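You operate a simulated robot arm through the tools that you are given. There is no shell and no other tool.

Carry out the task below with a simulated robot arm. There is one attempt and no reset: what you move stays moved.

TASK
Set the oven by the white heat card, open the vent and start.
Fine: heat and time as the card says; start last; leave the card where it lies.

Only the result counts: the job must be done as asked and must still hold three seconds after the hand-in. Knocking over, shifting, dropping, spilling or breaking anything else fails it.

THE ROBOT
A 7-joint arm with a two-finger parallel gripper, fixed in place. Base frame: the origin is on the floor under the middle of its stand, x ahead of it, y to its left, z up; the work surface is at about z = 0.925. Readings come in m, degrees, newtons and seconds.
With the tool pointing down near the work surface it reaches from about 0.1 to 0.62 m from the base axis. Its first joint turns from -66.0 to 66.0 degrees. Payload 1.57 kg.
Tool frame: the origin (TCP) lies between the finger pads and is the grasp point; the fingertips stand 0.03 m ahead of it; z points along the fingers, y is the line along which they close. Largest opening 0.08 m; finger width 0.017, thickness 0.012; the body of the gripper, 0.04 by 0.082 m, starts 0.08 m behind the TCP.
Orientation is that of the tool frame in the base frame, as [roll, pitch, yaw] about the fixed x, y, z axes, in that order (R = Rz(yaw) Ry(pitch) Rx(roll)). With the fingers straight down and closing along the base's y, the tool's x points along the base's -x, its y along +y and its z along -z.

THE INTERFACE
- The arm moves only by the tool apply_moves. Its argument "deltas" is one flat list of numbers, 7 for each row, row after row: the shift along the tool's x, y, z in mm, then the turn, a rotation vector about the tool's x, y, z in degrees, then the closure, from 0 (fully open) to 1 (shut). In form: [x, y, z, ax, ay, az, grip, x, y, z, ax, ay, az, grip, ...]. A call has 1 to 20 rows; each row shifts and turns the commanded pose from where the row before left it, along the tool's axes as they then stand. Rows are played at 5 a second. More than 0.05 m and 8.6 degrees between two rows, or a gripper value outside its range, and nothing of the call is played. A pose out of reach is approached as far as the arm can. The call stops where the force on the tool passes 40 N (or 10 N more than at its start, if that is more) or the arm is blocked; 0.2 s more then pass. The fingers move at their own pace (about 0.072 m/s each) and stop on an object; they squeeze with about 24 N. The grip force told is the motor's: it shows also when the fingers shut on nothing. Time passes only in rows, and 0.2 s behind the last, so rows that do not move let the fingers close. The reply holds the time, the measured pose of the TCP, the force on the tool along the base axes, the opening and the grip force, in the units named above and with some noise, with the torque about the TCP (base axes, N m) and any sound that the robot's microphone picked up, and new pictures: "views" is both (left out), scene, wrist or none.
- Cameras (640 x 400 px; columns grow to the right, rows downward): "scene" is fixed at [0.0662, 0.429, 1.439]; the picture's right is [-0.83, -0.55, 0.00], its down [-0.29, 0.43, -0.86] and it looks along [0.47, -0.71, -0.52] (base axes); focal length 324 px, centre (320, 200). "wrist" rides on the gripper at [0.072, -0.007, -0.122] in the tool frame; the picture's right is [0.09, 1.00, 0.00], its down [-0.84, 0.08, -0.54] and it looks along [-0.54, 0.05, 0.84] (tool axes); focal length 238 px, centre (320, 200). There is no depth. A picture from a camera that has moved, and an enlarged one, comes with that camera's place and axes in the base frame and with its lens. The place of the scene camera against the robot may be out by one fixed shift of up to 0.025 m in any direction.
- close_up(camera, box): a new picture of the part [left, top, right, bottom] of that camera's present view, enlarged. The clock stands still meanwhile.
- finish_job(): hands the job in; it is judged then, once.

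Nothing tells you positions but the pictures and the camera data. Unless the task says otherwise, let go and move clear before handing in.

The tools are called as a command line: name --argument value ..., lists and objects as JSON in quotes. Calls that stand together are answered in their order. apply_moves: Moves the arm, as the interface text tells. Its arguments: {"type":"object","properties":{"deltas":{"type":"array","items":{"type":"number"}},"views":{"type":"string","enum":["both","scene","wrist","none"]}},"required":["deltas"]} The other tools are called the same way: close_up (camera, box) takes an enlarged picture of a part of a camera's view; finish_job () hands the job in.

At the start:

```text
time: 0.0
position: [0.3721, -0.2673, 1.165]
ee_rot: [-180.0, 0.0, -180.0]
wrist_force: [-0.3, 0.1, -0.4]
ft_torque: [-0.02, 0.01, 0.02]
width: 0.0799
gripper_force: 0.0
```

scene: 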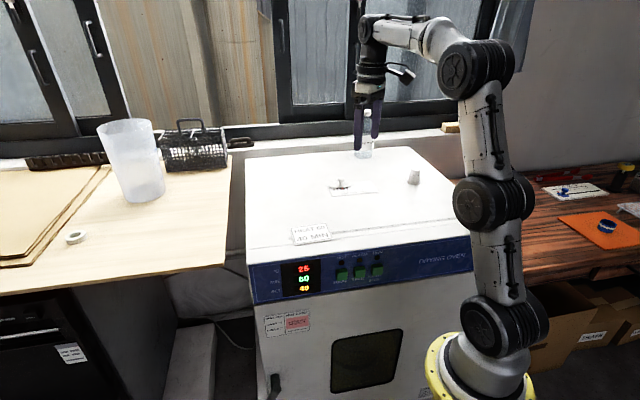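
wrist: 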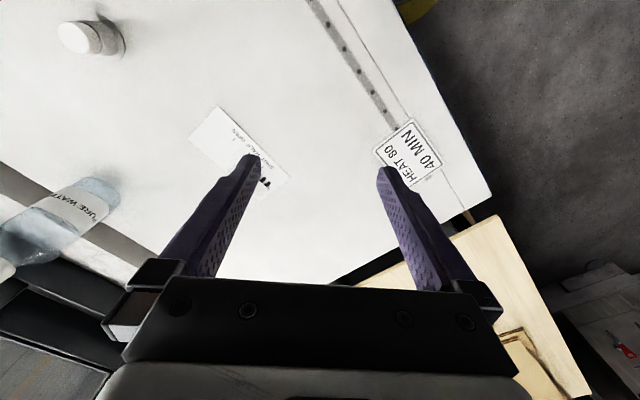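

I see a drying oven with a blue control panel (display and three green buttons), a card reading "HEAT 80, 40 MIN" on its top, plus a knob and something like a vent lever on top. I'll look closer before moving.

close_up --camera "scene" --box '[240, 230, 480, 380]'

close_up --camera "scene" --box '[270, 140, 470, 265]'

close_up --camera "wrist" --box '[180, 80, 480, 268]'

close_up --camera "wrist" --box '[0, 0, 200, 125]'

close_up --camera "scene" --box '[270, 245, 400, 326]'

```text
2.67 times, centred on (360, 305) of scene
camera zoom: at [0.0662, 0.429, 1.439], right [-0.83, -0.55, 0.0], down [-0.29, 0.43, -0.86], along [0.47, -0.71, -0.52], focal length 864 px, centre (213, -80)
```

zoom: 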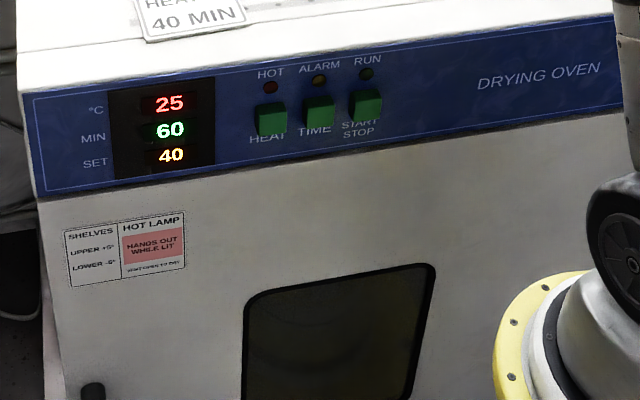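

```text
3.20 times, centred on (370, 202) of scene
camera zoom: at [0.0662, 0.429, 1.439], right [-0.83, -0.55, 0.0], down [-0.29, 0.43, -0.86], along [0.47, -0.71, -0.52], focal length 1036 px, centre (160, 192)
```

zoom: 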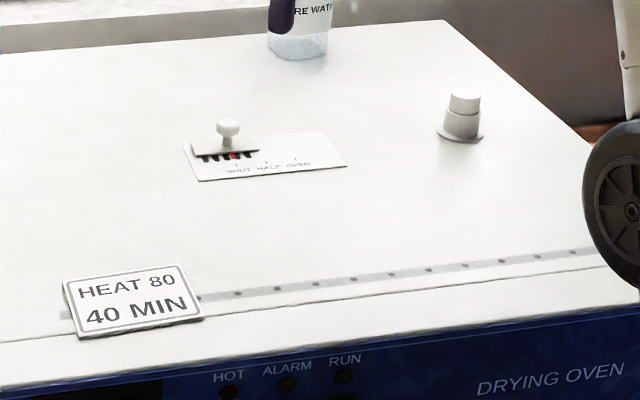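

```text
2.13 times, centred on (330, 174) of wrist
camera zoom: at [0.3009, -0.2741, 1.2864], right [-0.09, 1.0, 0.0], down [0.84, 0.08, 0.54], along [0.54, 0.05, -0.84], focal length 507 px, centre (299, 255)
```

zoom: 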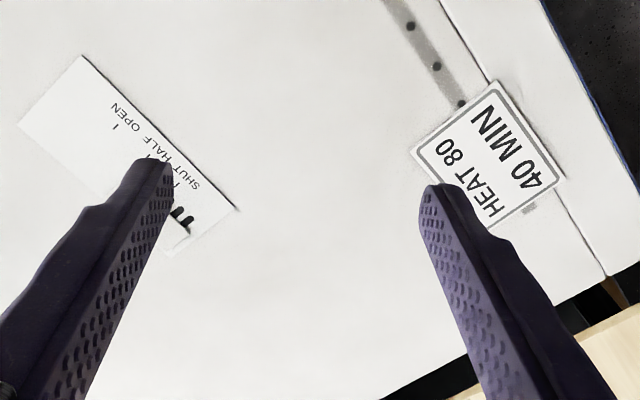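

```text
3.20 times, centred on (100, 62) of wrist
camera zoom: at [0.3009, -0.2741, 1.2864], right [-0.09, 1.0, 0.0], down [0.84, 0.08, 0.54], along [0.54, 0.05, -0.84], focal length 763 px, centre (1024, 640)
```

zoom: 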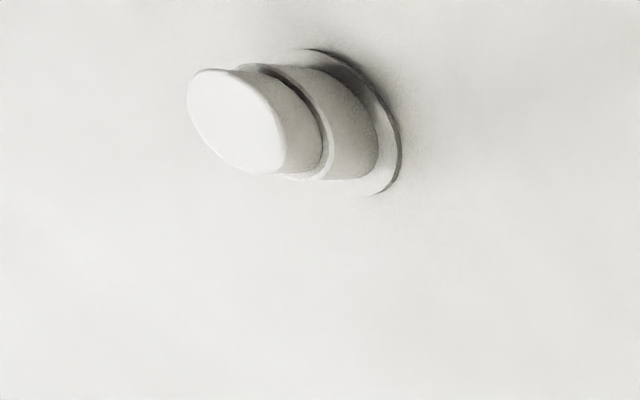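

```text
4.92 times, centred on (335, 286) of scene
camera zoom: at [0.0662, 0.429, 1.439], right [-0.83, -0.55, 0.0], down [-0.29, 0.43, -0.86], along [0.47, -0.71, -0.52], focal length 1594 px, centre (246, -221)
```

zoom: 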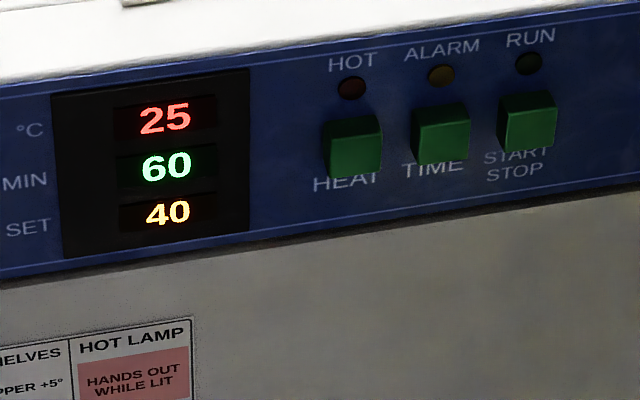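

The panel shows 25 °C, 60 min and SET 40. The card asks for HEAT 80 and 40 MIN, the vent slider on top sits at SHUT, and the oven front appears turned about 45° to the base axes. I'll first turn the tool 45° to line up with the slider track and get a better view.

apply_moves --deltas '[0, 0, 0, 0, 0, 7.5, 0, 0, 0, 0, 0, 0, 7.5, 0, 0, 0, 0, 0, 0, 7.5, 0, 0, 0, 0, 0, 0, 7.5, 0, 0, 0, 0, 0, 0, 7.5, 0, 0, 0, 0, 0, 0, 7.5, 0]'

close_up --camera "scene" --box '[255, 300, 325, 344]'

close_up --camera "scene" --box '[310, 160, 440, 241]'

```text
time: 1.4
position: [0.3731, -0.2674, 1.165]
ee_rot: [180.0, 0.0, 134.9]
wrist_force: [0.9, 0.3, -0.7]
ft_torque: [0.04, 0.04, 0.01]
width: 0.0799
gripper_force: 0.0
camera wrist: at [0.3178, -0.2212, 1.2868], right [0.64, 0.77, 0.0], down [0.65, -0.54, 0.54], along [0.42, -0.35, -0.84], focal length 238 px, centre (320, 200)
```

scene: 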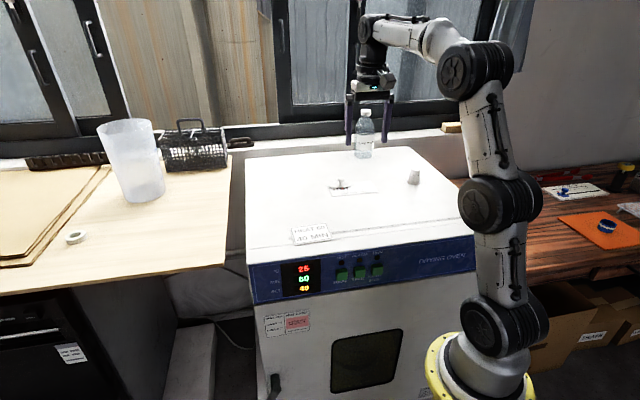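
wrist: 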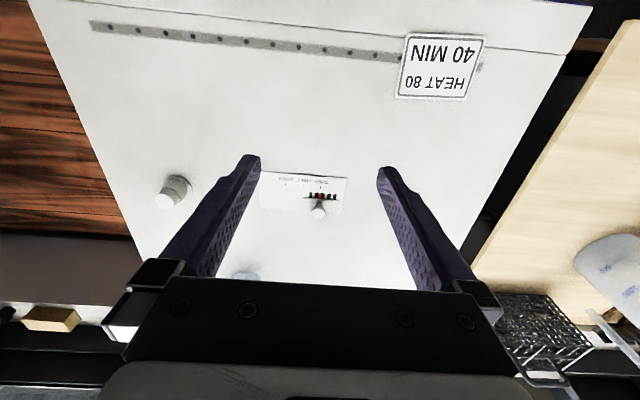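

```text
9.09 times, centred on (290, 322) of scene
camera zoom: at [0.0662, 0.429, 1.439], right [-0.83, -0.55, 0.0], down [-0.29, 0.43, -0.86], along [0.47, -0.71, -0.52], focal length 2944 px, centre (593, -909)
```

zoom: 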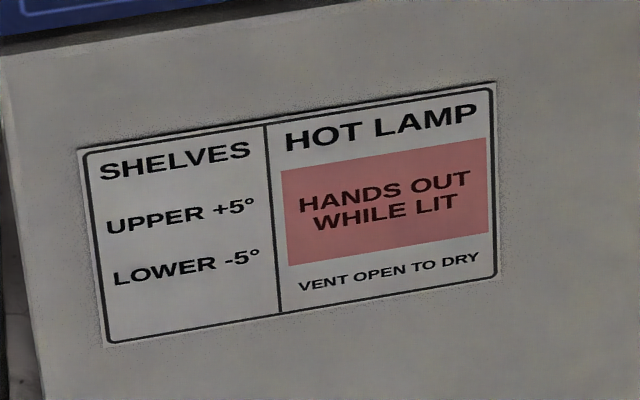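

```text
4.92 times, centred on (375, 200) of scene
camera zoom: at [0.0662, 0.429, 1.439], right [-0.83, -0.55, 0.0], down [-0.29, 0.43, -0.86], along [0.47, -0.71, -0.52], focal length 1594 px, centre (49, 198)
```

zoom: 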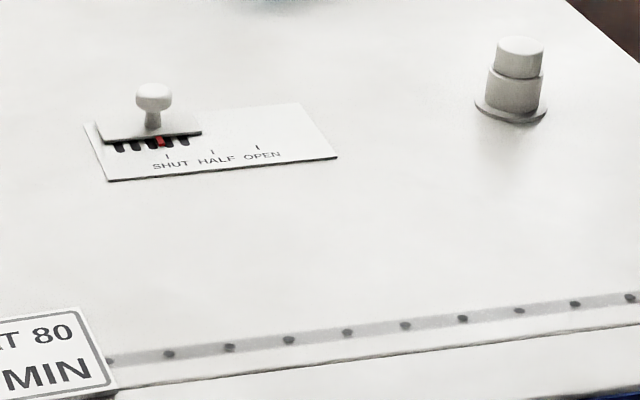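

The vent slider now shows clearly between the fingers: a mushroom knob on a comb plate, with its red pointer at SHUT. I'll enlarge it to measure the knob and the tick positions.

close_up --camera "wrist" --box '[250, 160, 370, 235]'

close_up --camera "wrist" --box '[20, 0, 600, 362]'

```text
5.33 times, centred on (310, 198) of wrist
camera zoom: at [0.3178, -0.2212, 1.2868], right [0.64, 0.77, 0.0], down [0.65, -0.54, 0.54], along [0.42, -0.35, -0.84], focal length 1271 px, centre (373, 213)
```

zoom: 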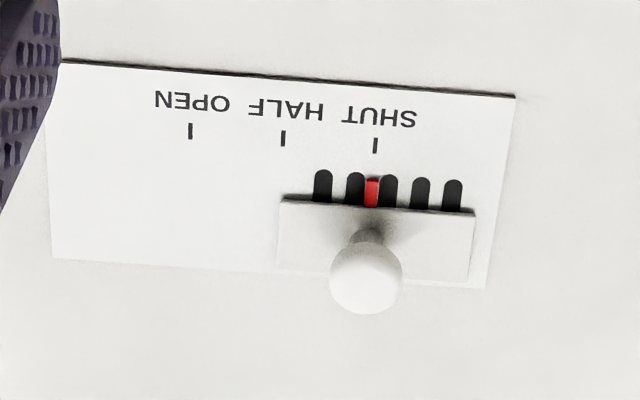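

```text
1.10 times, centred on (310, 181) of wrist
camera zoom: at [0.3178, -0.2212, 1.2868], right [0.64, 0.77, 0.0], down [0.65, -0.54, 0.54], along [0.42, -0.35, -0.84], focal length 263 px, centre (331, 221)
```

zoom: 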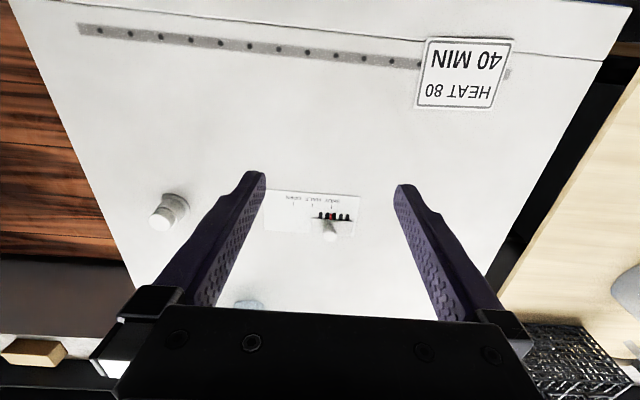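

The knob head is about 24 mm wide, at roughly (0.506, -0.379, 0.947), and the SHUT to OPEN travel is about 60 mm along (-0.71, -0.70). That is at the reach limit, so I'll hover near it with the tool tilted 20° outward.

apply_moves --deltas '[-37.5, 3.75, 25, 0, 0, 0, 0, -37.5, 3.75, 25, 0, 0, 0, 0, -37.5, 3.75, 25, 0, 0, 0, 0, -37.5, 3.75, 25, 0, 0, 0, 0, 0, 0, 0, 0, -6.67, 0, 0, 0, 0, 0, 0, -6.67, 0, 0, 0, 0, 0, 0, -6.66, 0, 0, 0, 0, 0, 0, 0, 0, 0]'

```text
time: 3.2
position: [0.4854, -0.3605, 1.0618]
ee_rot: [-179.9, 20.0, 135.0]
wrist_force: [0.5, 0.2, -0.5]
ft_torque: [-0.02, -0.03, -0.01]
width: 0.0799
gripper_force: 0.1
out of reach, approached as far as the arm can: row 4
camera wrist: at [0.4041, -0.2874, 1.1522], right [0.64, 0.77, -0.03], down [0.48, -0.37, 0.8], along [0.6, -0.53, -0.6], focal length 238 px, centre (320, 200)
```

scene: 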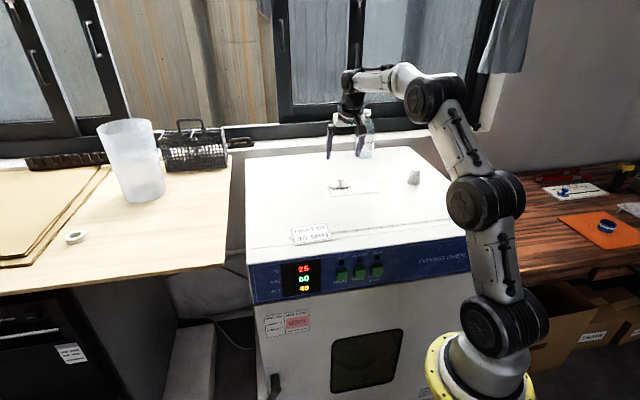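
wrist: 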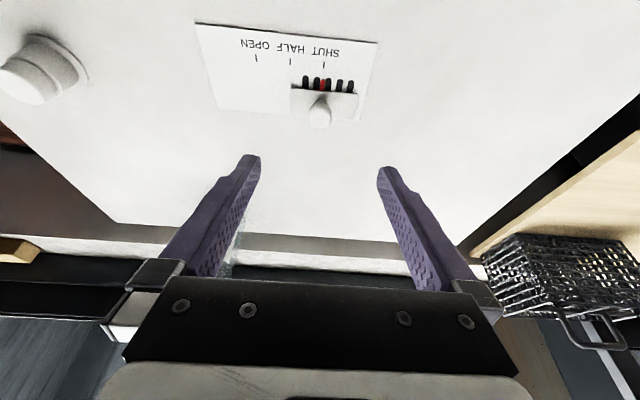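

close_up --camera "wrist" --box '[190, 10, 390, 135]'

```text
3.20 times, centred on (290, 72) of wrist
camera zoom: at [0.4041, -0.2874, 1.1522], right [0.64, 0.77, -0.03], down [0.48, -0.37, 0.8], along [0.6, -0.53, -0.6], focal length 763 px, centre (416, 608)
```

zoom: 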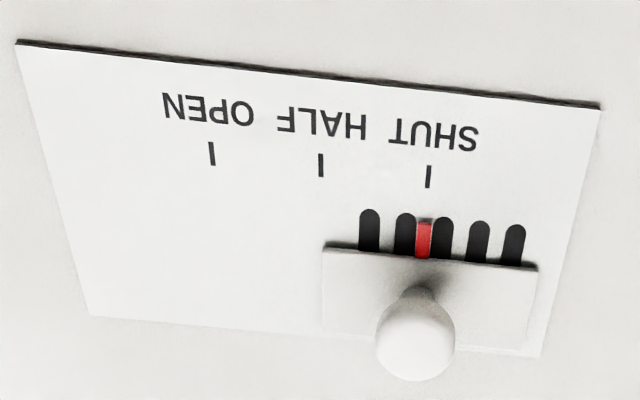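

The knob head works out to about (19, -2, 99) mm in the tool frame. I'll move most of the way and check again before straddling it.

apply_moves --deltas '[10, -1, 25, 0, 0, 0, 0, 9, -1, 25, 0, 0, 0, 0, 0, 0, 0, 0, 0, 0, 0]'

close_up --camera "wrist" --box '[160, 40, 480, 240]'

close_up --camera "scene" --box '[290, 120, 430, 208]'

```text
time: 4.0
position: [0.4861, -0.3608, 1.0077]
ee_rot: [180.0, 19.9, 135.0]
wrist_force: [-0.1, -0.3, 0.5]
ft_torque: [0.01, -0.02, -0.01]
width: 0.08
gripper_force: 0.1
camera wrist: at [0.4036, -0.2882, 1.0982], right [0.64, 0.77, -0.03], down [0.48, -0.37, 0.8], along [0.6, -0.53, -0.6], focal length 238 px, centre (320, 200)
```

scene: 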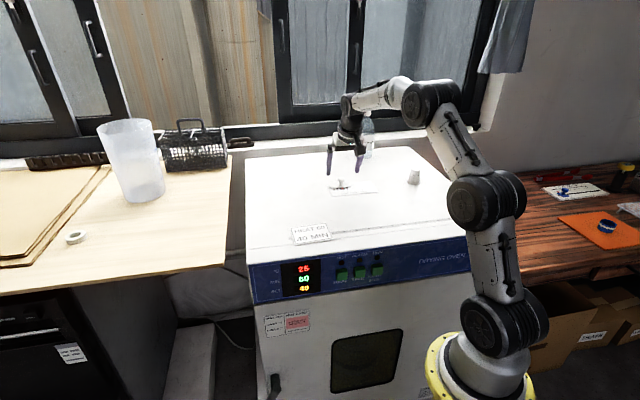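
wrist: 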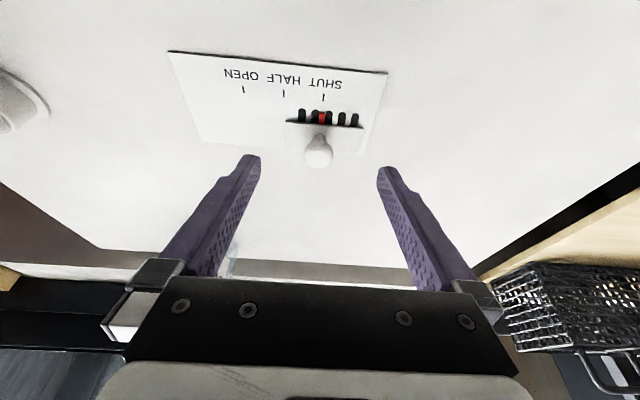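

```text
2.00 times, centred on (320, 140) of wrist
camera zoom: at [0.4036, -0.2882, 1.0982], right [0.64, 0.77, -0.03], down [0.48, -0.37, 0.8], along [0.6, -0.53, -0.6], focal length 477 px, centre (320, 320)
```

zoom: 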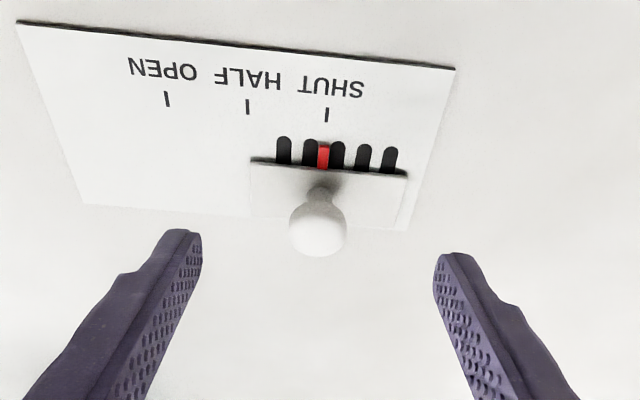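

```text
4.55 times, centred on (360, 164) of scene
camera zoom: at [0.0662, 0.429, 1.439], right [-0.83, -0.55, 0.0], down [-0.29, 0.43, -0.86], along [0.47, -0.71, -0.52], focal length 1472 px, centre (138, 364)
```

zoom: 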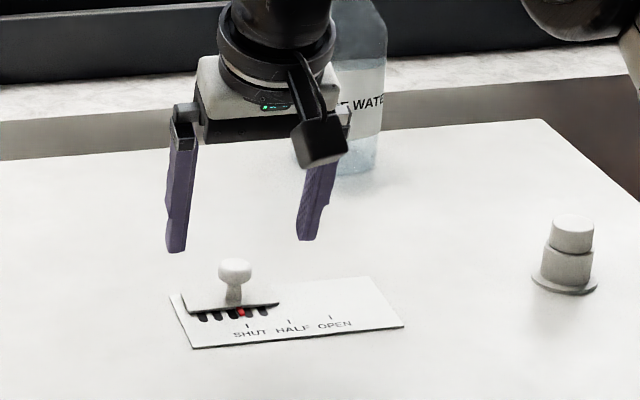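

Triangulating from the last two views puts the head centre at about (0.504, -0.380, 0.9475), which agrees with an oven top at 0.925. I'll descend another 44 mm so the fingers straddle the head.

apply_moves --deltas '[-1.5, -0.5, 15, 0, 0, 0, 0, -1, -0.5, 15, 0, 0, 0, 0, -1, 0, 14, 0, 0, 0, 0, 0, 0, 0, 0, 0, 0, 0]'

close_up --camera "scene" --box '[290, 120, 430, 208]'

close_up --camera "wrist" --box '[160, 60, 480, 260]'

```text
time: 5.0
position: [0.4971, -0.3752, 0.9692]
ee_rot: [-180.0, 19.9, 135.0]
wrist_force: [-1.0, -0.6, -0.3]
ft_torque: [0.03, 0.04, -0.01]
width: 0.0799
gripper_force: 0.1
camera wrist: at [0.4155, -0.3026, 1.0588], right [0.64, 0.77, -0.03], down [0.48, -0.37, 0.8], along [0.6, -0.53, -0.61], focal length 238 px, centre (320, 200)
```

scene: 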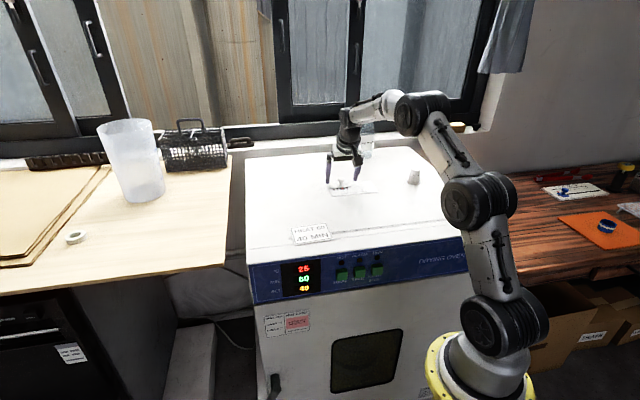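
wrist: 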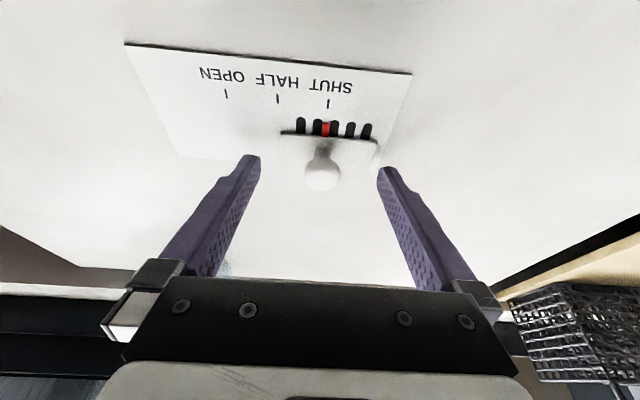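

```text
4.55 times, centred on (360, 164) of scene
camera zoom: at [0.0662, 0.429, 1.439], right [-0.83, -0.55, 0.0], down [-0.29, 0.43, -0.86], along [0.47, -0.71, -0.52], focal length 1472 px, centre (138, 364)
```

zoom: 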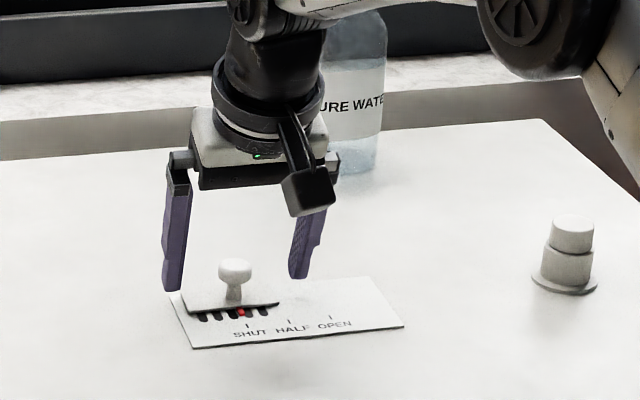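

```text
2.00 times, centred on (320, 160) of wrist
camera zoom: at [0.4155, -0.3026, 1.0588], right [0.64, 0.77, -0.03], down [0.48, -0.37, 0.8], along [0.6, -0.53, -0.61], focal length 477 px, centre (320, 280)
```

zoom: 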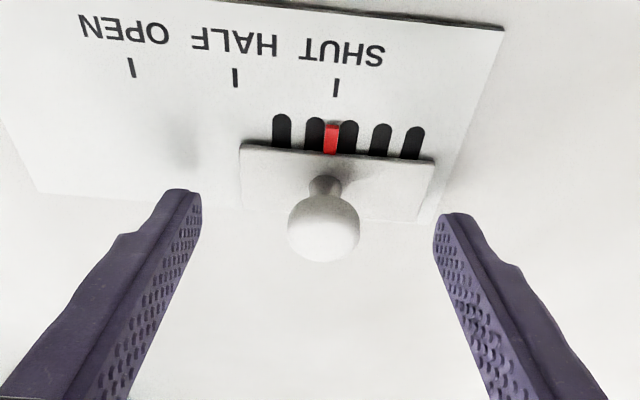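

The head sits centred between the fingers. I'll close them to a loose straddle of about 29 mm, then push the slider along -y towards OPEN.

apply_moves --deltas '[0, 0, 0, 0, 0, 0, 0.64, 0, 0, 0, 0, 0, 0, 0.64, 0, 0, 0, 0, 0, 0, 0.64, 0, -8, 0, 0, 0, 0, 0.64, 0, -8, 0, 0, 0, 0, 0.64, 0, -8, 0, 0, 0, 0, 0.64, 0, 0, 0, 0, 0, 0, 0.64]'

close_up --camera "wrist" --box '[160, 60, 480, 260]'

close_up --camera "scene" --box '[290, 120, 430, 208]'

```text
time: 6.6
position: [0.4793, -0.3919, 0.9694]
ee_rot: [-180.0, 20.0, 134.9]
wrist_force: [-0.8, -0.2, 0.3]
ft_torque: [-0.01, -0.01, -0.02]
width: 0.0287
gripper_force: 0.0
camera wrist: at [0.3976, -0.3187, 1.059], right [0.64, 0.77, -0.03], down [0.48, -0.37, 0.8], along [0.6, -0.53, -0.61], focal length 238 px, centre (320, 200)
```

scene: 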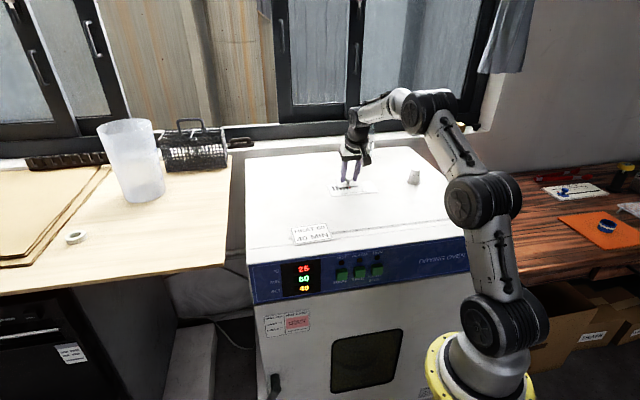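
wrist: 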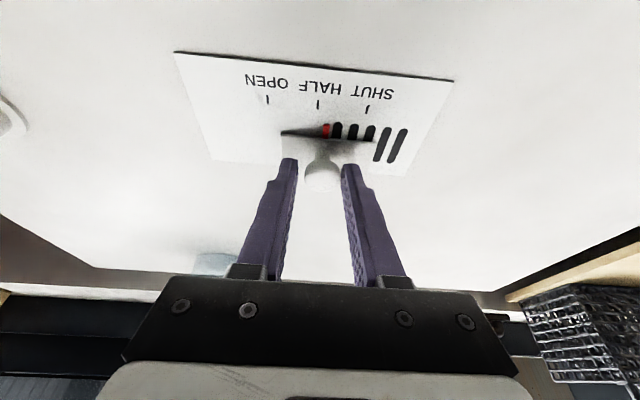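

```text
2.00 times, centred on (320, 160) of wrist
camera zoom: at [0.3976, -0.3187, 1.059], right [0.64, 0.77, -0.03], down [0.48, -0.37, 0.8], along [0.6, -0.53, -0.61], focal length 477 px, centre (320, 280)
```

zoom: 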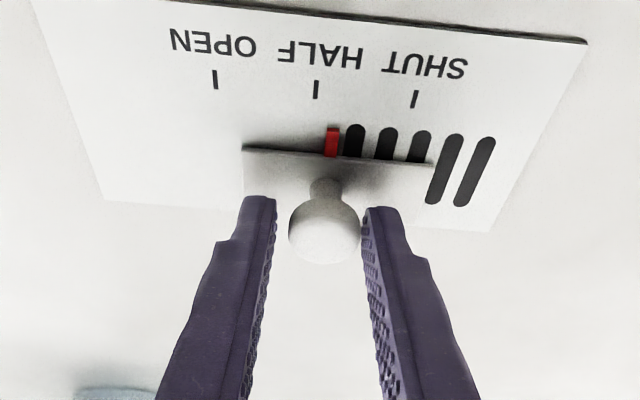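

```text
4.55 times, centred on (360, 164) of scene
camera zoom: at [0.0662, 0.429, 1.439], right [-0.83, -0.55, 0.0], down [-0.29, 0.43, -0.86], along [0.47, -0.71, -0.52], focal length 1472 px, centre (138, 364)
```

zoom: 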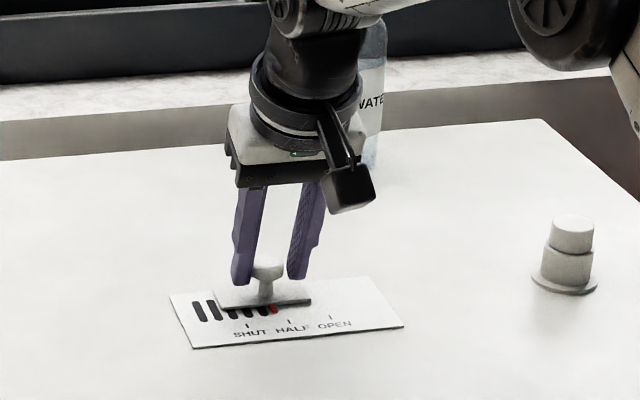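

The slider follows the push, and the red pointer is nearing HALF. I'll keep pushing towards OPEN.

apply_moves --deltas '[0, -8, 0, 0, 0, 0, 0.64, 0, -8, 0, 0, 0, 0, 0.64, 0, -8, 0, 0, 0, 0, 0.64, 0, -8, 0, 0, 0, 0, 0.64, 0, 0, 0, 0, 0, 0, 0.64]' --views "wrist"

close_up --camera "wrist" --box '[160, 60, 480, 260]'

close_up --camera "scene" --box '[290, 120, 430, 208]'

```text
time: 7.8
position: [0.4559, -0.4149, 0.9687]
ee_rot: [-179.9, 19.9, 135.0]
wrist_force: [-0.4, -0.8, 0.5]
ft_torque: [0.02, 0.01, 0.02]
width: 0.0287
gripper_force: 0.1
camera wrist: at [0.3746, -0.3415, 1.0595], right [0.64, 0.77, -0.03], down [0.48, -0.37, 0.8], along [0.6, -0.53, -0.6], focal length 238 px, centre (320, 200)
```

wrist: 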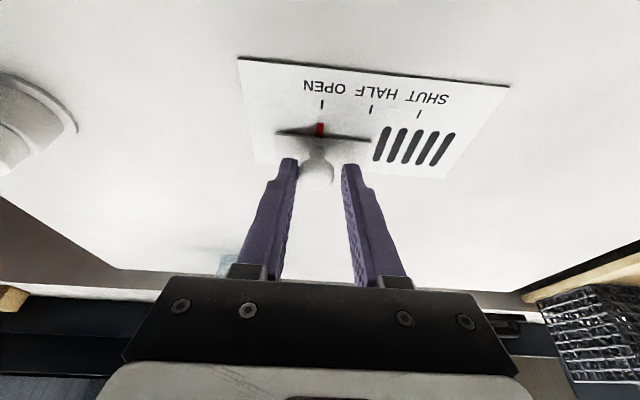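

```text
2.00 times, centred on (320, 160) of wrist
camera zoom: at [0.3746, -0.3415, 1.0595], right [0.64, 0.77, -0.03], down [0.48, -0.37, 0.8], along [0.6, -0.53, -0.6], focal length 477 px, centre (320, 280)
```

zoom: 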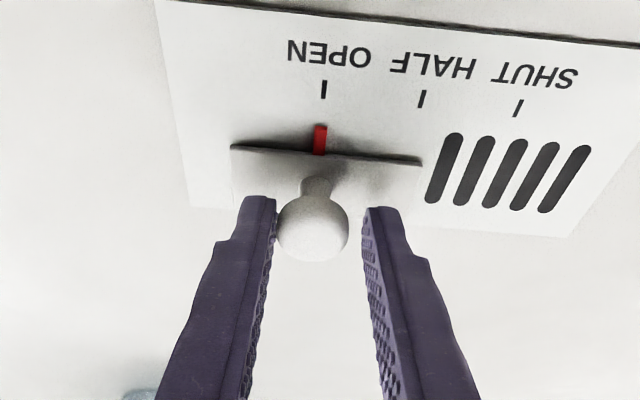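

```text
4.55 times, centred on (360, 164) of scene
camera zoom: at [0.0662, 0.429, 1.439], right [-0.83, -0.55, 0.0], down [-0.29, 0.43, -0.86], along [0.47, -0.71, -0.52], focal length 1472 px, centre (138, 364)
```

zoom: 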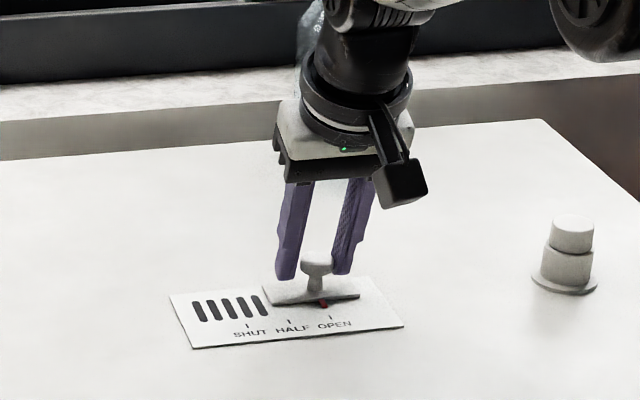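

The slider has settled at OPEN: the red pointer lines up with the tick and all the slots are uncovered. I'll ease the fingers off the knob, back away upward, then move out in front of the oven's panel with the fingers closed.

apply_moves --deltas '[0, 3, 0, 0, 0, 0, 0.64, 0, 0, -20, 0, 0, 0, 0.64, 0, 0, -25, 0, 0, 0, 0.64, 0, 0, -25, 0, 0, 0, 0.64, 0, 0, -25, 0, 0, 0, 0.64, 0, 0, 0, 0, 0, 0, 0.64]'

close_up --camera "wrist" --box '[190, 0, 510, 200]'

close_up --camera "scene" --box '[290, 140, 430, 228]'

```text
time: 9.2
position: [0.4361, -0.3888, 1.059]
ee_rot: [180.0, 20.1, 135.0]
wrist_force: [-0.1, 0.3, -0.7]
ft_torque: [-0.01, -0.01, 0.02]
width: 0.029
gripper_force: 0.0
camera wrist: at [0.3539, -0.3161, 1.1492], right [0.64, 0.77, -0.03], down [0.48, -0.37, 0.8], along [0.6, -0.53, -0.61], focal length 238 px, centre (320, 200)
```

scene: 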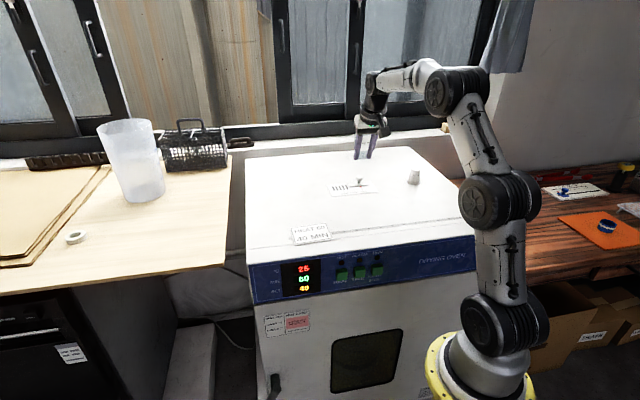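
wrist: 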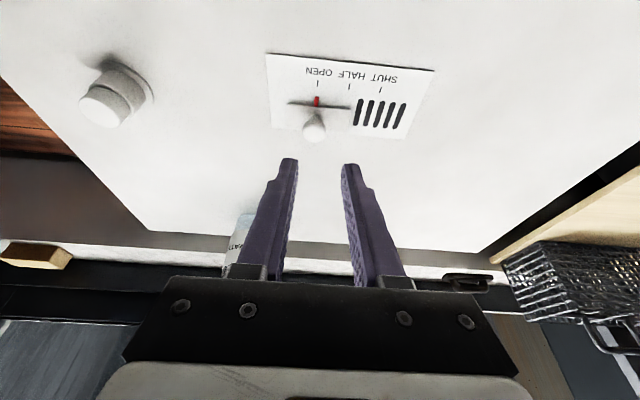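

```text
2.00 times, centred on (350, 100) of wrist
camera zoom: at [0.3539, -0.3161, 1.1492], right [0.64, 0.77, -0.03], down [0.48, -0.37, 0.8], along [0.6, -0.53, -0.61], focal length 477 px, centre (260, 400)
```

zoom: 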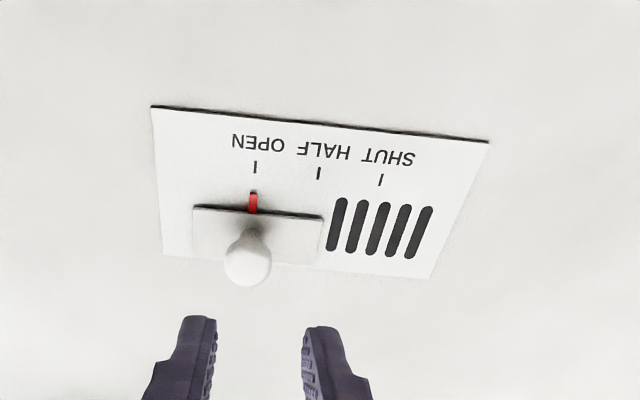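

```text
4.55 times, centred on (360, 184) of scene
camera zoom: at [0.0662, 0.429, 1.439], right [-0.83, -0.55, 0.0], down [-0.29, 0.43, -0.86], along [0.47, -0.71, -0.52], focal length 1472 px, centre (138, 273)
```

zoom: 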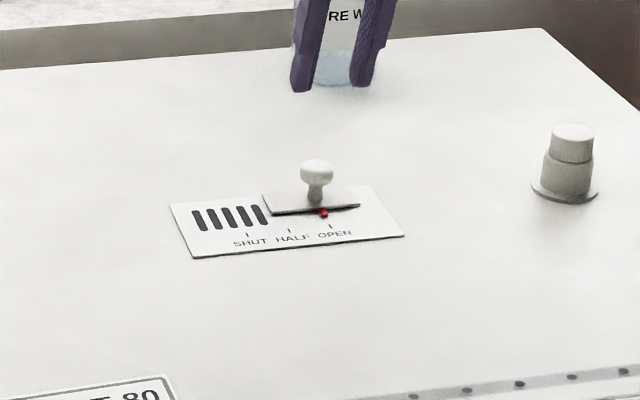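

The vent reads OPEN, but my sideways ease-off may have nudged the knob a millimetre or two back. I'll check the pointer alignment closely.

close_up --camera "wrist" --box '[260, 40, 440, 152]'

close_up --camera "scene" --box '[322, 170, 386, 210]'

```text
3.56 times, centred on (350, 96) of wrist
camera zoom: at [0.3539, -0.3161, 1.1492], right [0.64, 0.77, -0.03], down [0.48, -0.37, 0.8], along [0.6, -0.53, -0.61], focal length 848 px, centre (213, 570)
```

zoom: 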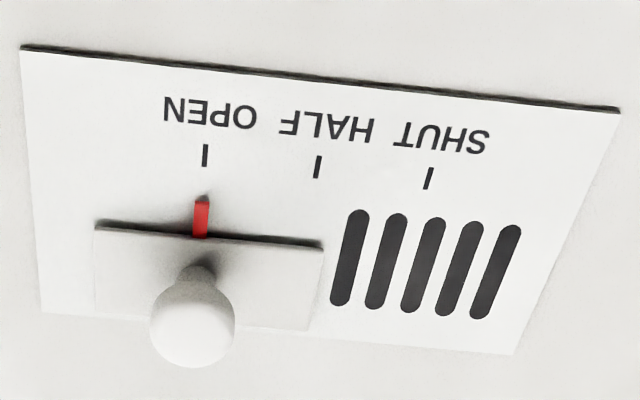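

```text
10.00 times, centred on (354, 190) of scene
camera zoom: at [0.0662, 0.429, 1.439], right [-0.83, -0.55, 0.0], down [-0.29, 0.43, -0.86], along [0.47, -0.71, -0.52], focal length 3239 px, centre (-20, 300)
```

zoom: 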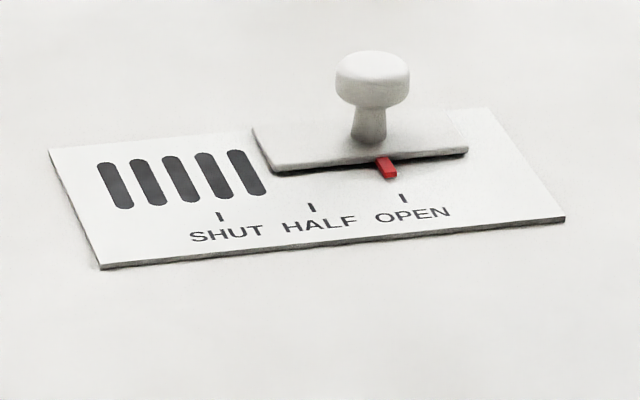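

The pointer is within about 1 mm of the OPEN tick and every slot is clear, so the vent is done. Now I'll move out in front of the panel at a safe height with the fingers shut.

apply_moves --deltas '[40.7, 10.3, -14.8, 0, 0, 0, 1, 40.7, 10.3, -14.8, 0, 0, 0, 1, 40.7, 10.3, -14.8, 0, 0, 0, 1, 40.7, 10.3, -14.8, 0, 0, 0, 1, 40.7, 10.3, -14.8, 0, 0, 0, 1, 40.7, 10.3, -14.8, 0, 0, 0, 1, 40.7, 10.3, -14.8, 0, 0, 0, 1, 40.7, 10.3, -14.8, 0, 0, 0, 1, 40.7, 10.3, -14.8, 0, 0, 0, 1, 0, 0, 0, 0, 0, 0, 1]'

```text
time: 11.4
position: [0.2236, -0.0475, 1.058]
ee_rot: [180.0, 20.0, 135.0]
wrist_force: [-0.3, 0.1, 0.2]
ft_torque: [0.03, -0.01, 0.0]
width: 0.0
gripper_force: 21.4
camera wrist: at [0.1419, 0.0252, 1.1477], right [0.64, 0.77, -0.03], down [0.48, -0.37, 0.8], along [0.6, -0.53, -0.6], focal length 238 px, centre (320, 200)
```

scene: 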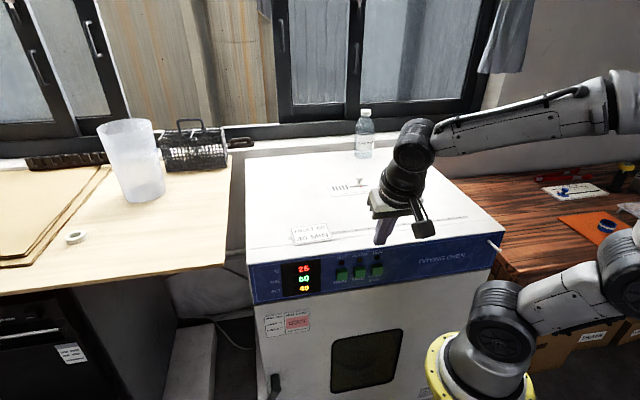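
wrist: 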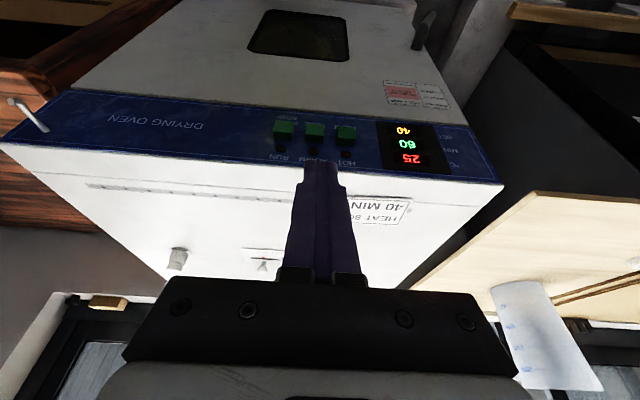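

The wrist camera now sees the whole panel. I'll enlarge it to locate the buttons.

close_up --camera "wrist" --box '[250, 95, 410, 195]'

close_up --camera "scene" --box '[440, 210, 540, 272]'

```text
4.00 times, centred on (330, 145) of wrist
camera zoom: at [0.1419, 0.0252, 1.1477], right [0.64, 0.77, -0.03], down [0.48, -0.37, 0.8], along [0.6, -0.53, -0.6], focal length 953 px, centre (280, 420)
```

zoom: 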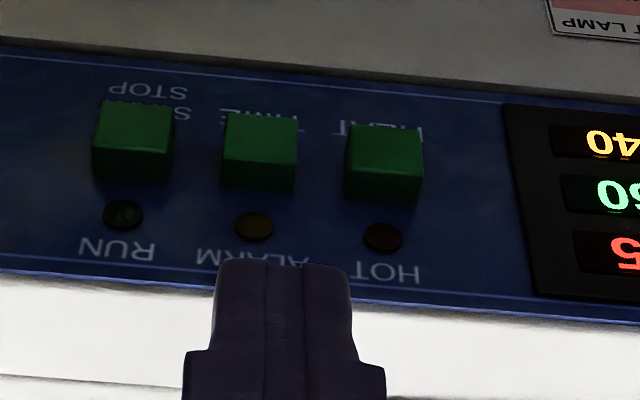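

```text
6.40 times, centred on (490, 241) of scene
camera zoom: at [0.0661, 0.429, 1.439], right [-0.83, -0.55, 0.0], down [-0.29, 0.43, -0.86], along [0.47, -0.71, -0.52], focal length 2073 px, centre (-768, -62)
```

zoom: 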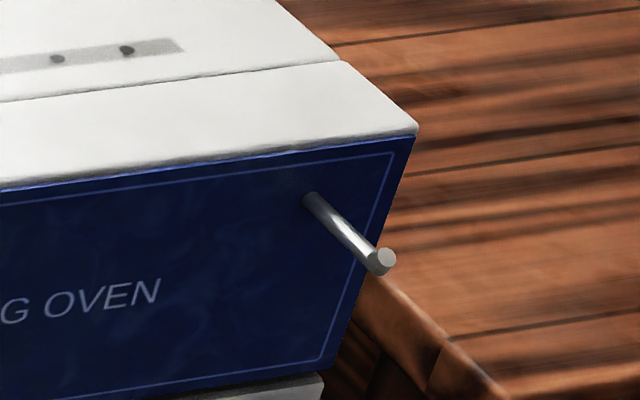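

Button faces come out at about z 0.863: HEAT at t=0.165, TIME at 0.120 and START at 0.075 along the panel, with faces about 15 mm proud of it. I'll lower the closed fingers in front of HEAT, staying clear of the panel.

apply_moves --deltas '[11.6, 8.1, 32, 0, 0, 0, 1, 11.6, 8.1, 32, 0, 0, 0, 1, 11.6, 8.1, 32, 0, 0, 0, 1, 11.6, 8.1, 32, 0, 0, 0, 1, 11.6, 8.1, 32, 0, 0, 0, 1, 0, 0, 0, 0, 0, 0, 1]'

close_up --camera "wrist" --box '[220, 60, 460, 210]'

close_up --camera "scene" --box '[270, 200, 430, 300]'

```text
time: 12.8
position: [0.254, -0.0207, 0.8883]
ee_rot: [180.0, 20.0, 135.0]
wrist_force: [0.0, 0.3, 0.0]
ft_torque: [-0.02, -0.03, 0.0]
width: 0.0001
gripper_force: 21.2
camera wrist: at [0.1722, 0.0523, 0.9782], right [0.64, 0.77, -0.03], down [0.48, -0.37, 0.8], along [0.6, -0.53, -0.6], focal length 238 px, centre (320, 200)
```

scene: 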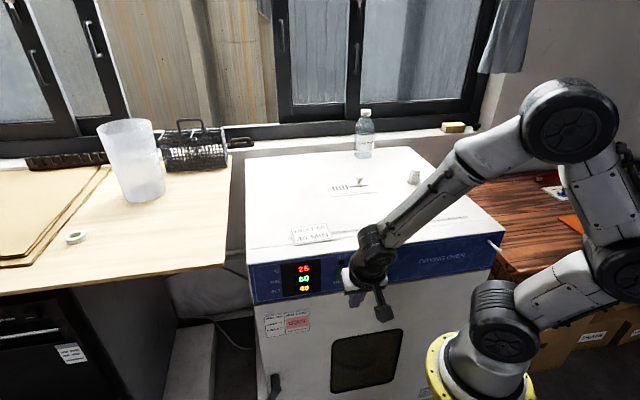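
wrist: 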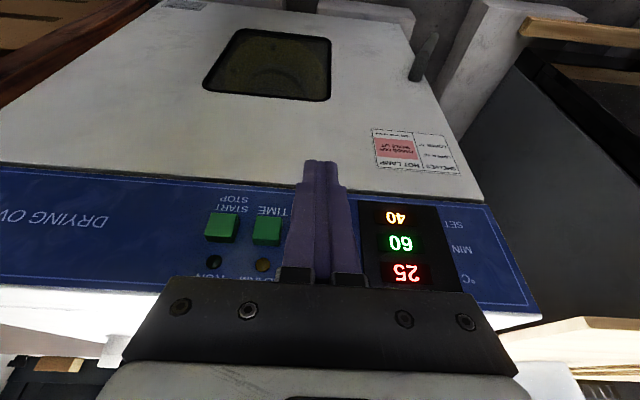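

```text
2.67 times, centred on (340, 135) of wrist
camera zoom: at [0.1722, 0.0523, 0.9782], right [0.64, 0.77, -0.03], down [0.48, -0.37, 0.8], along [0.6, -0.53, -0.6], focal length 636 px, centre (267, 373)
```

zoom: 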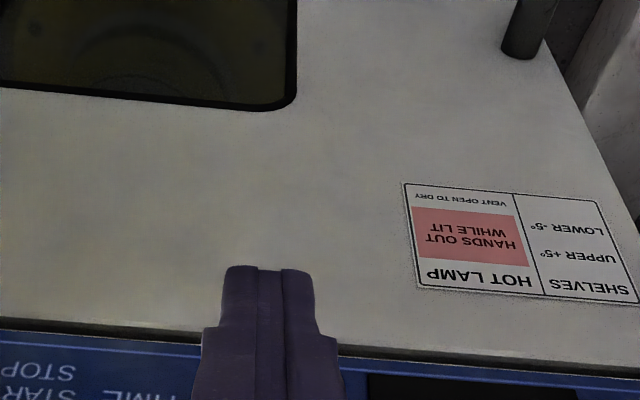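

```text
4.00 times, centred on (350, 250) of scene
camera zoom: at [0.0662, 0.429, 1.439], right [-0.83, -0.55, 0.0], down [-0.29, 0.43, -0.86], along [0.47, -0.71, -0.52], focal length 1296 px, centre (200, 0)
```

zoom: 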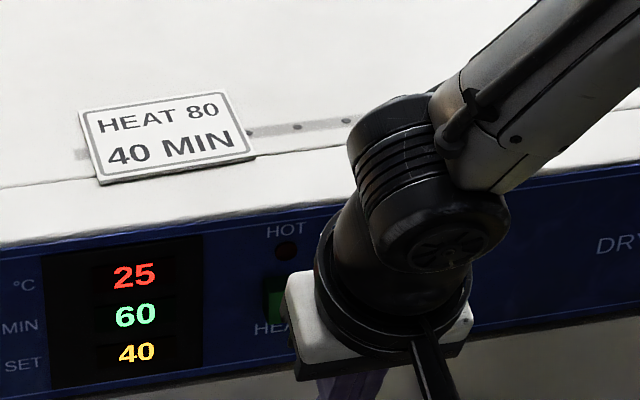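

close_up --camera "wrist" --box '[180, 160, 420, 310]'

```text
2.67 times, centred on (300, 235) of wrist
camera zoom: at [0.1722, 0.0523, 0.9782], right [0.64, 0.77, -0.03], down [0.48, -0.37, 0.8], along [0.6, -0.53, -0.6], focal length 636 px, centre (373, 107)
```

zoom: 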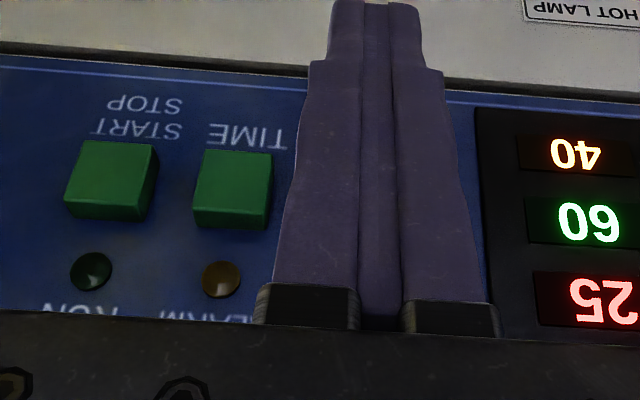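

The buttons are confirmed, with faces near n=-0.298 and z about 0.859. I'll approach the HEAT button to within about 1 cm, then press gently in small steps.

apply_moves --deltas '[1, 0, 2.8, 0, 0, 0, 1, -23.5, 0, 8.55, 0, 0, 0, 1, -23.5, 0, 8.55, 0, 0, 0, 1, -18.8, 0, 6.84, 0, 0, 0, 1, 0, 0, 0, 0, 0, 0, 1]'

close_up --camera "wrist" --box '[180, 100, 500, 300]'

```text
time: 14.0
position: [0.3031, -0.0698, 0.8859]
ee_rot: [180.0, 20.0, 135.0]
wrist_force: [0.0, 0.2, -0.5]
ft_torque: [0.01, 0.02, 0.0]
width: 0.0
gripper_force: 22.0
camera wrist: at [0.222, 0.0031, 0.9754], right [0.64, 0.77, -0.03], down [0.48, -0.37, 0.8], along [0.6, -0.53, -0.61], focal length 238 px, centre (320, 200)
```

scene: 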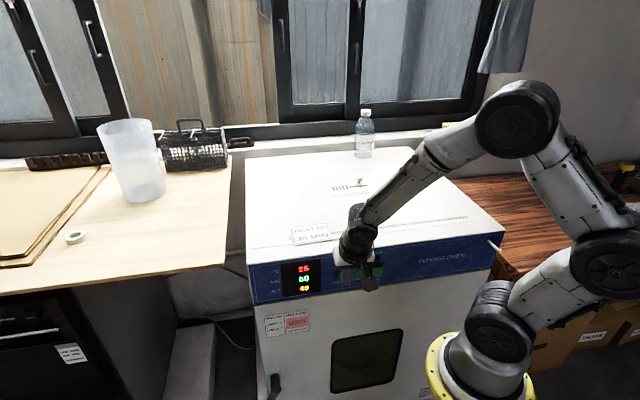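
wrist: 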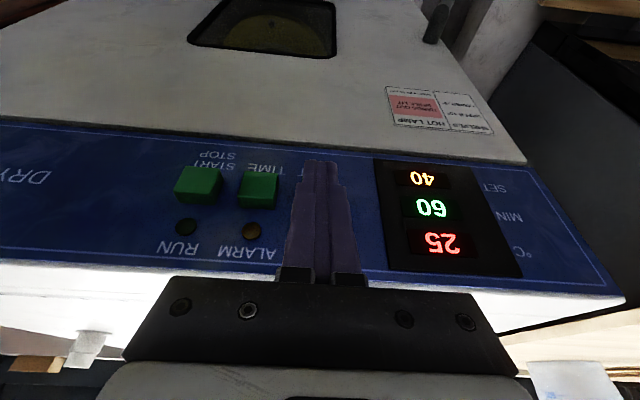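

```text
2.00 times, centred on (340, 200) of wrist
camera zoom: at [0.222, 0.0031, 0.9754], right [0.64, 0.77, -0.03], down [0.48, -0.37, 0.8], along [0.6, -0.53, -0.61], focal length 477 px, centre (280, 200)
```

zoom: 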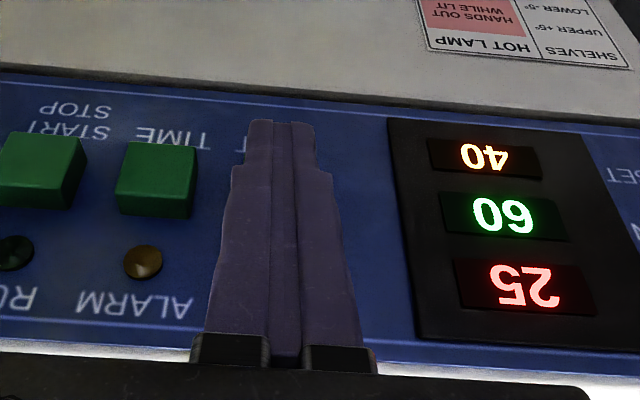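

The fingertips line up with HEAT, about 15 mm short of its face. I'll creep in and watch the force and the display.

apply_moves --deltas '[-4.7, 0, 1.71, 0, 0, 0, 1, -4.7, 0, 1.71, 0, 0, 0, 1, 0, 0, 0, 0, 0, 0, 1]' --views "wrist"

```text
time: 14.8
position: [0.3102, -0.0771, 0.8854]
ee_rot: [179.9, 20.0, 135.1]
wrist_force: [0.1, 1.0, -0.5]
ft_torque: [-0.02, -0.01, -0.01]
width: 0.0
gripper_force: 21.5
camera wrist: at [0.2289, -0.004, 0.975], right [0.64, 0.77, -0.03], down [0.48, -0.37, 0.8], along [0.6, -0.53, -0.61], focal length 238 px, centre (320, 200)
```

wrist: 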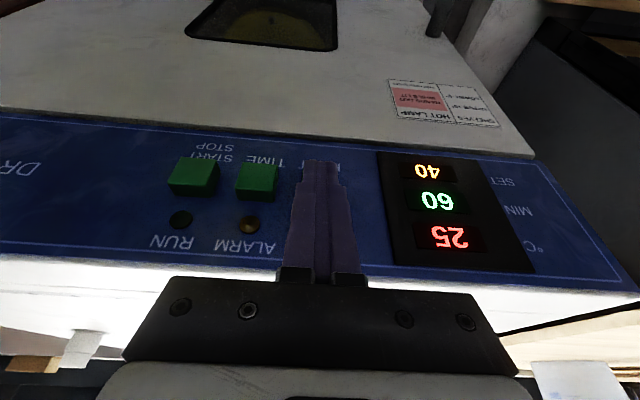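

apply_moves --deltas '[-1.88, 0, 0.68, 0, 0, 0, 1, -1.88, 0, 0.68, 0, 0, 0, 1, 0, 0, 0, 0, 0, 0, 1]' --views "wrist"

```text
time: 15.6
position: [0.3133, -0.0791, 0.8854]
ee_rot: [180.0, 20.0, 135.0]
wrist_force: [0.3, 0.0, 0.4]
ft_torque: [-0.02, 0.01, 0.01]
width: 0.0
gripper_force: 20.9
camera wrist: at [0.232, -0.0064, 0.9753], right [0.64, 0.77, -0.03], down [0.48, -0.37, 0.8], along [0.6, -0.53, -0.61], focal length 238 px, centre (320, 200)
```

wrist: 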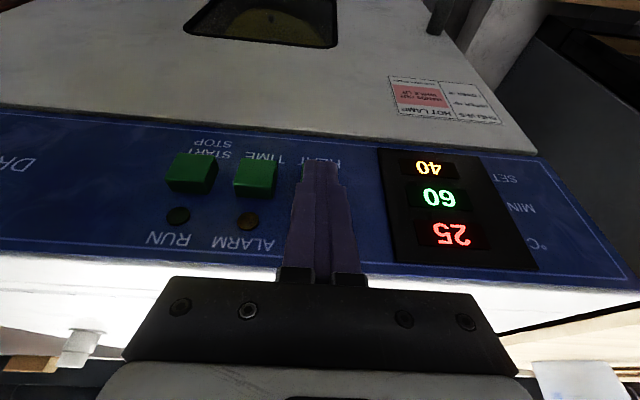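

apply_moves --deltas '[-1.88, 0, 0.68, 0, 0, 0, 1, -1.88, 0, 0.68, 0, 0, 0, 1, 0, 0, 0, 0, 0, 0, 1]' --views "wrist"

close_up --camera "wrist" --box '[220, 120, 420, 245]'

```text
time: 16.4
position: [0.3167, -0.0827, 0.8846]
ee_rot: [180.0, 20.0, 135.0]
wrist_force: [-0.6, 1.0, 0.3]
ft_torque: [0.04, -0.01, 0.03]
width: 0.0
gripper_force: 21.3
camera wrist: at [0.2348, -0.0093, 0.9747], right [0.64, 0.77, -0.03], down [0.48, -0.37, 0.8], along [0.6, -0.53, -0.61], focal length 238 px, centre (320, 200)
```

wrist: 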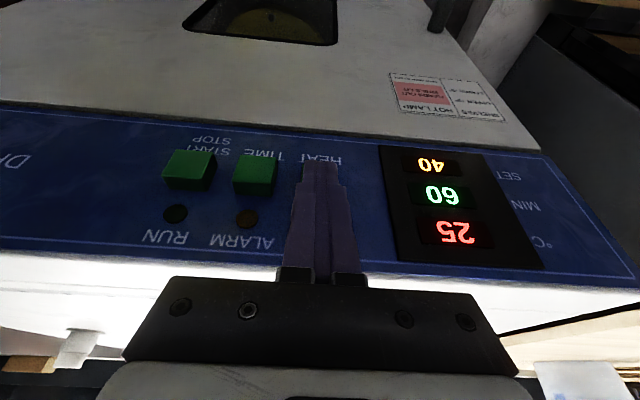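

```text
3.20 times, centred on (320, 182) of wrist
camera zoom: at [0.2348, -0.0093, 0.9747], right [0.64, 0.77, -0.03], down [0.48, -0.37, 0.8], along [0.6, -0.53, -0.61], focal length 763 px, centre (320, 256)
```

zoom: 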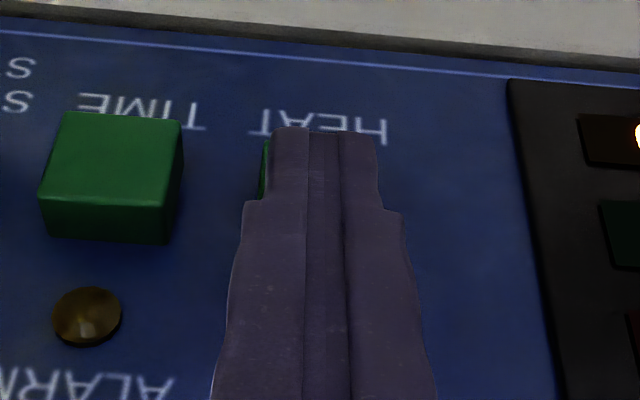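

apply_moves --deltas '[-1.88, 0, 0.68, 0, 0, 0, 1, -0.94, 0, 0.34, 0, 0, 0, 1, 0, 0, 0, 0, 0, 0, 1]' --views "wrist"

```text
time: 17.2
position: [0.3179, -0.0839, 0.8854]
ee_rot: [-179.9, 20.0, 135.1]
wrist_force: [-1.6, 1.3, -0.5]
ft_torque: [0.03, 0.04, 0.03]
width: 0.0
gripper_force: 21.3
heard: click
camera wrist: at [0.2364, -0.0115, 0.975], right [0.64, 0.77, -0.03], down [0.48, -0.37, 0.8], along [0.6, -0.53, -0.61], focal length 238 px, centre (320, 200)
```

wrist: 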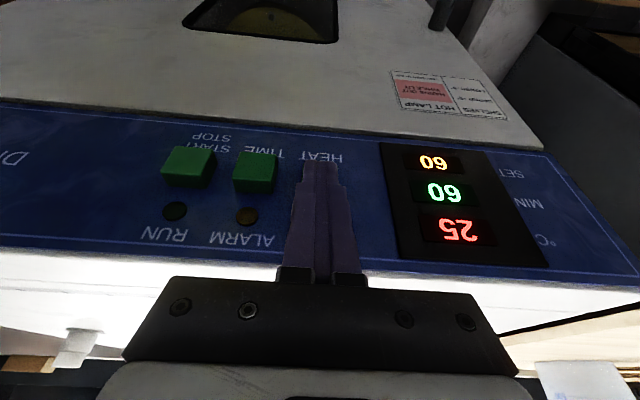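

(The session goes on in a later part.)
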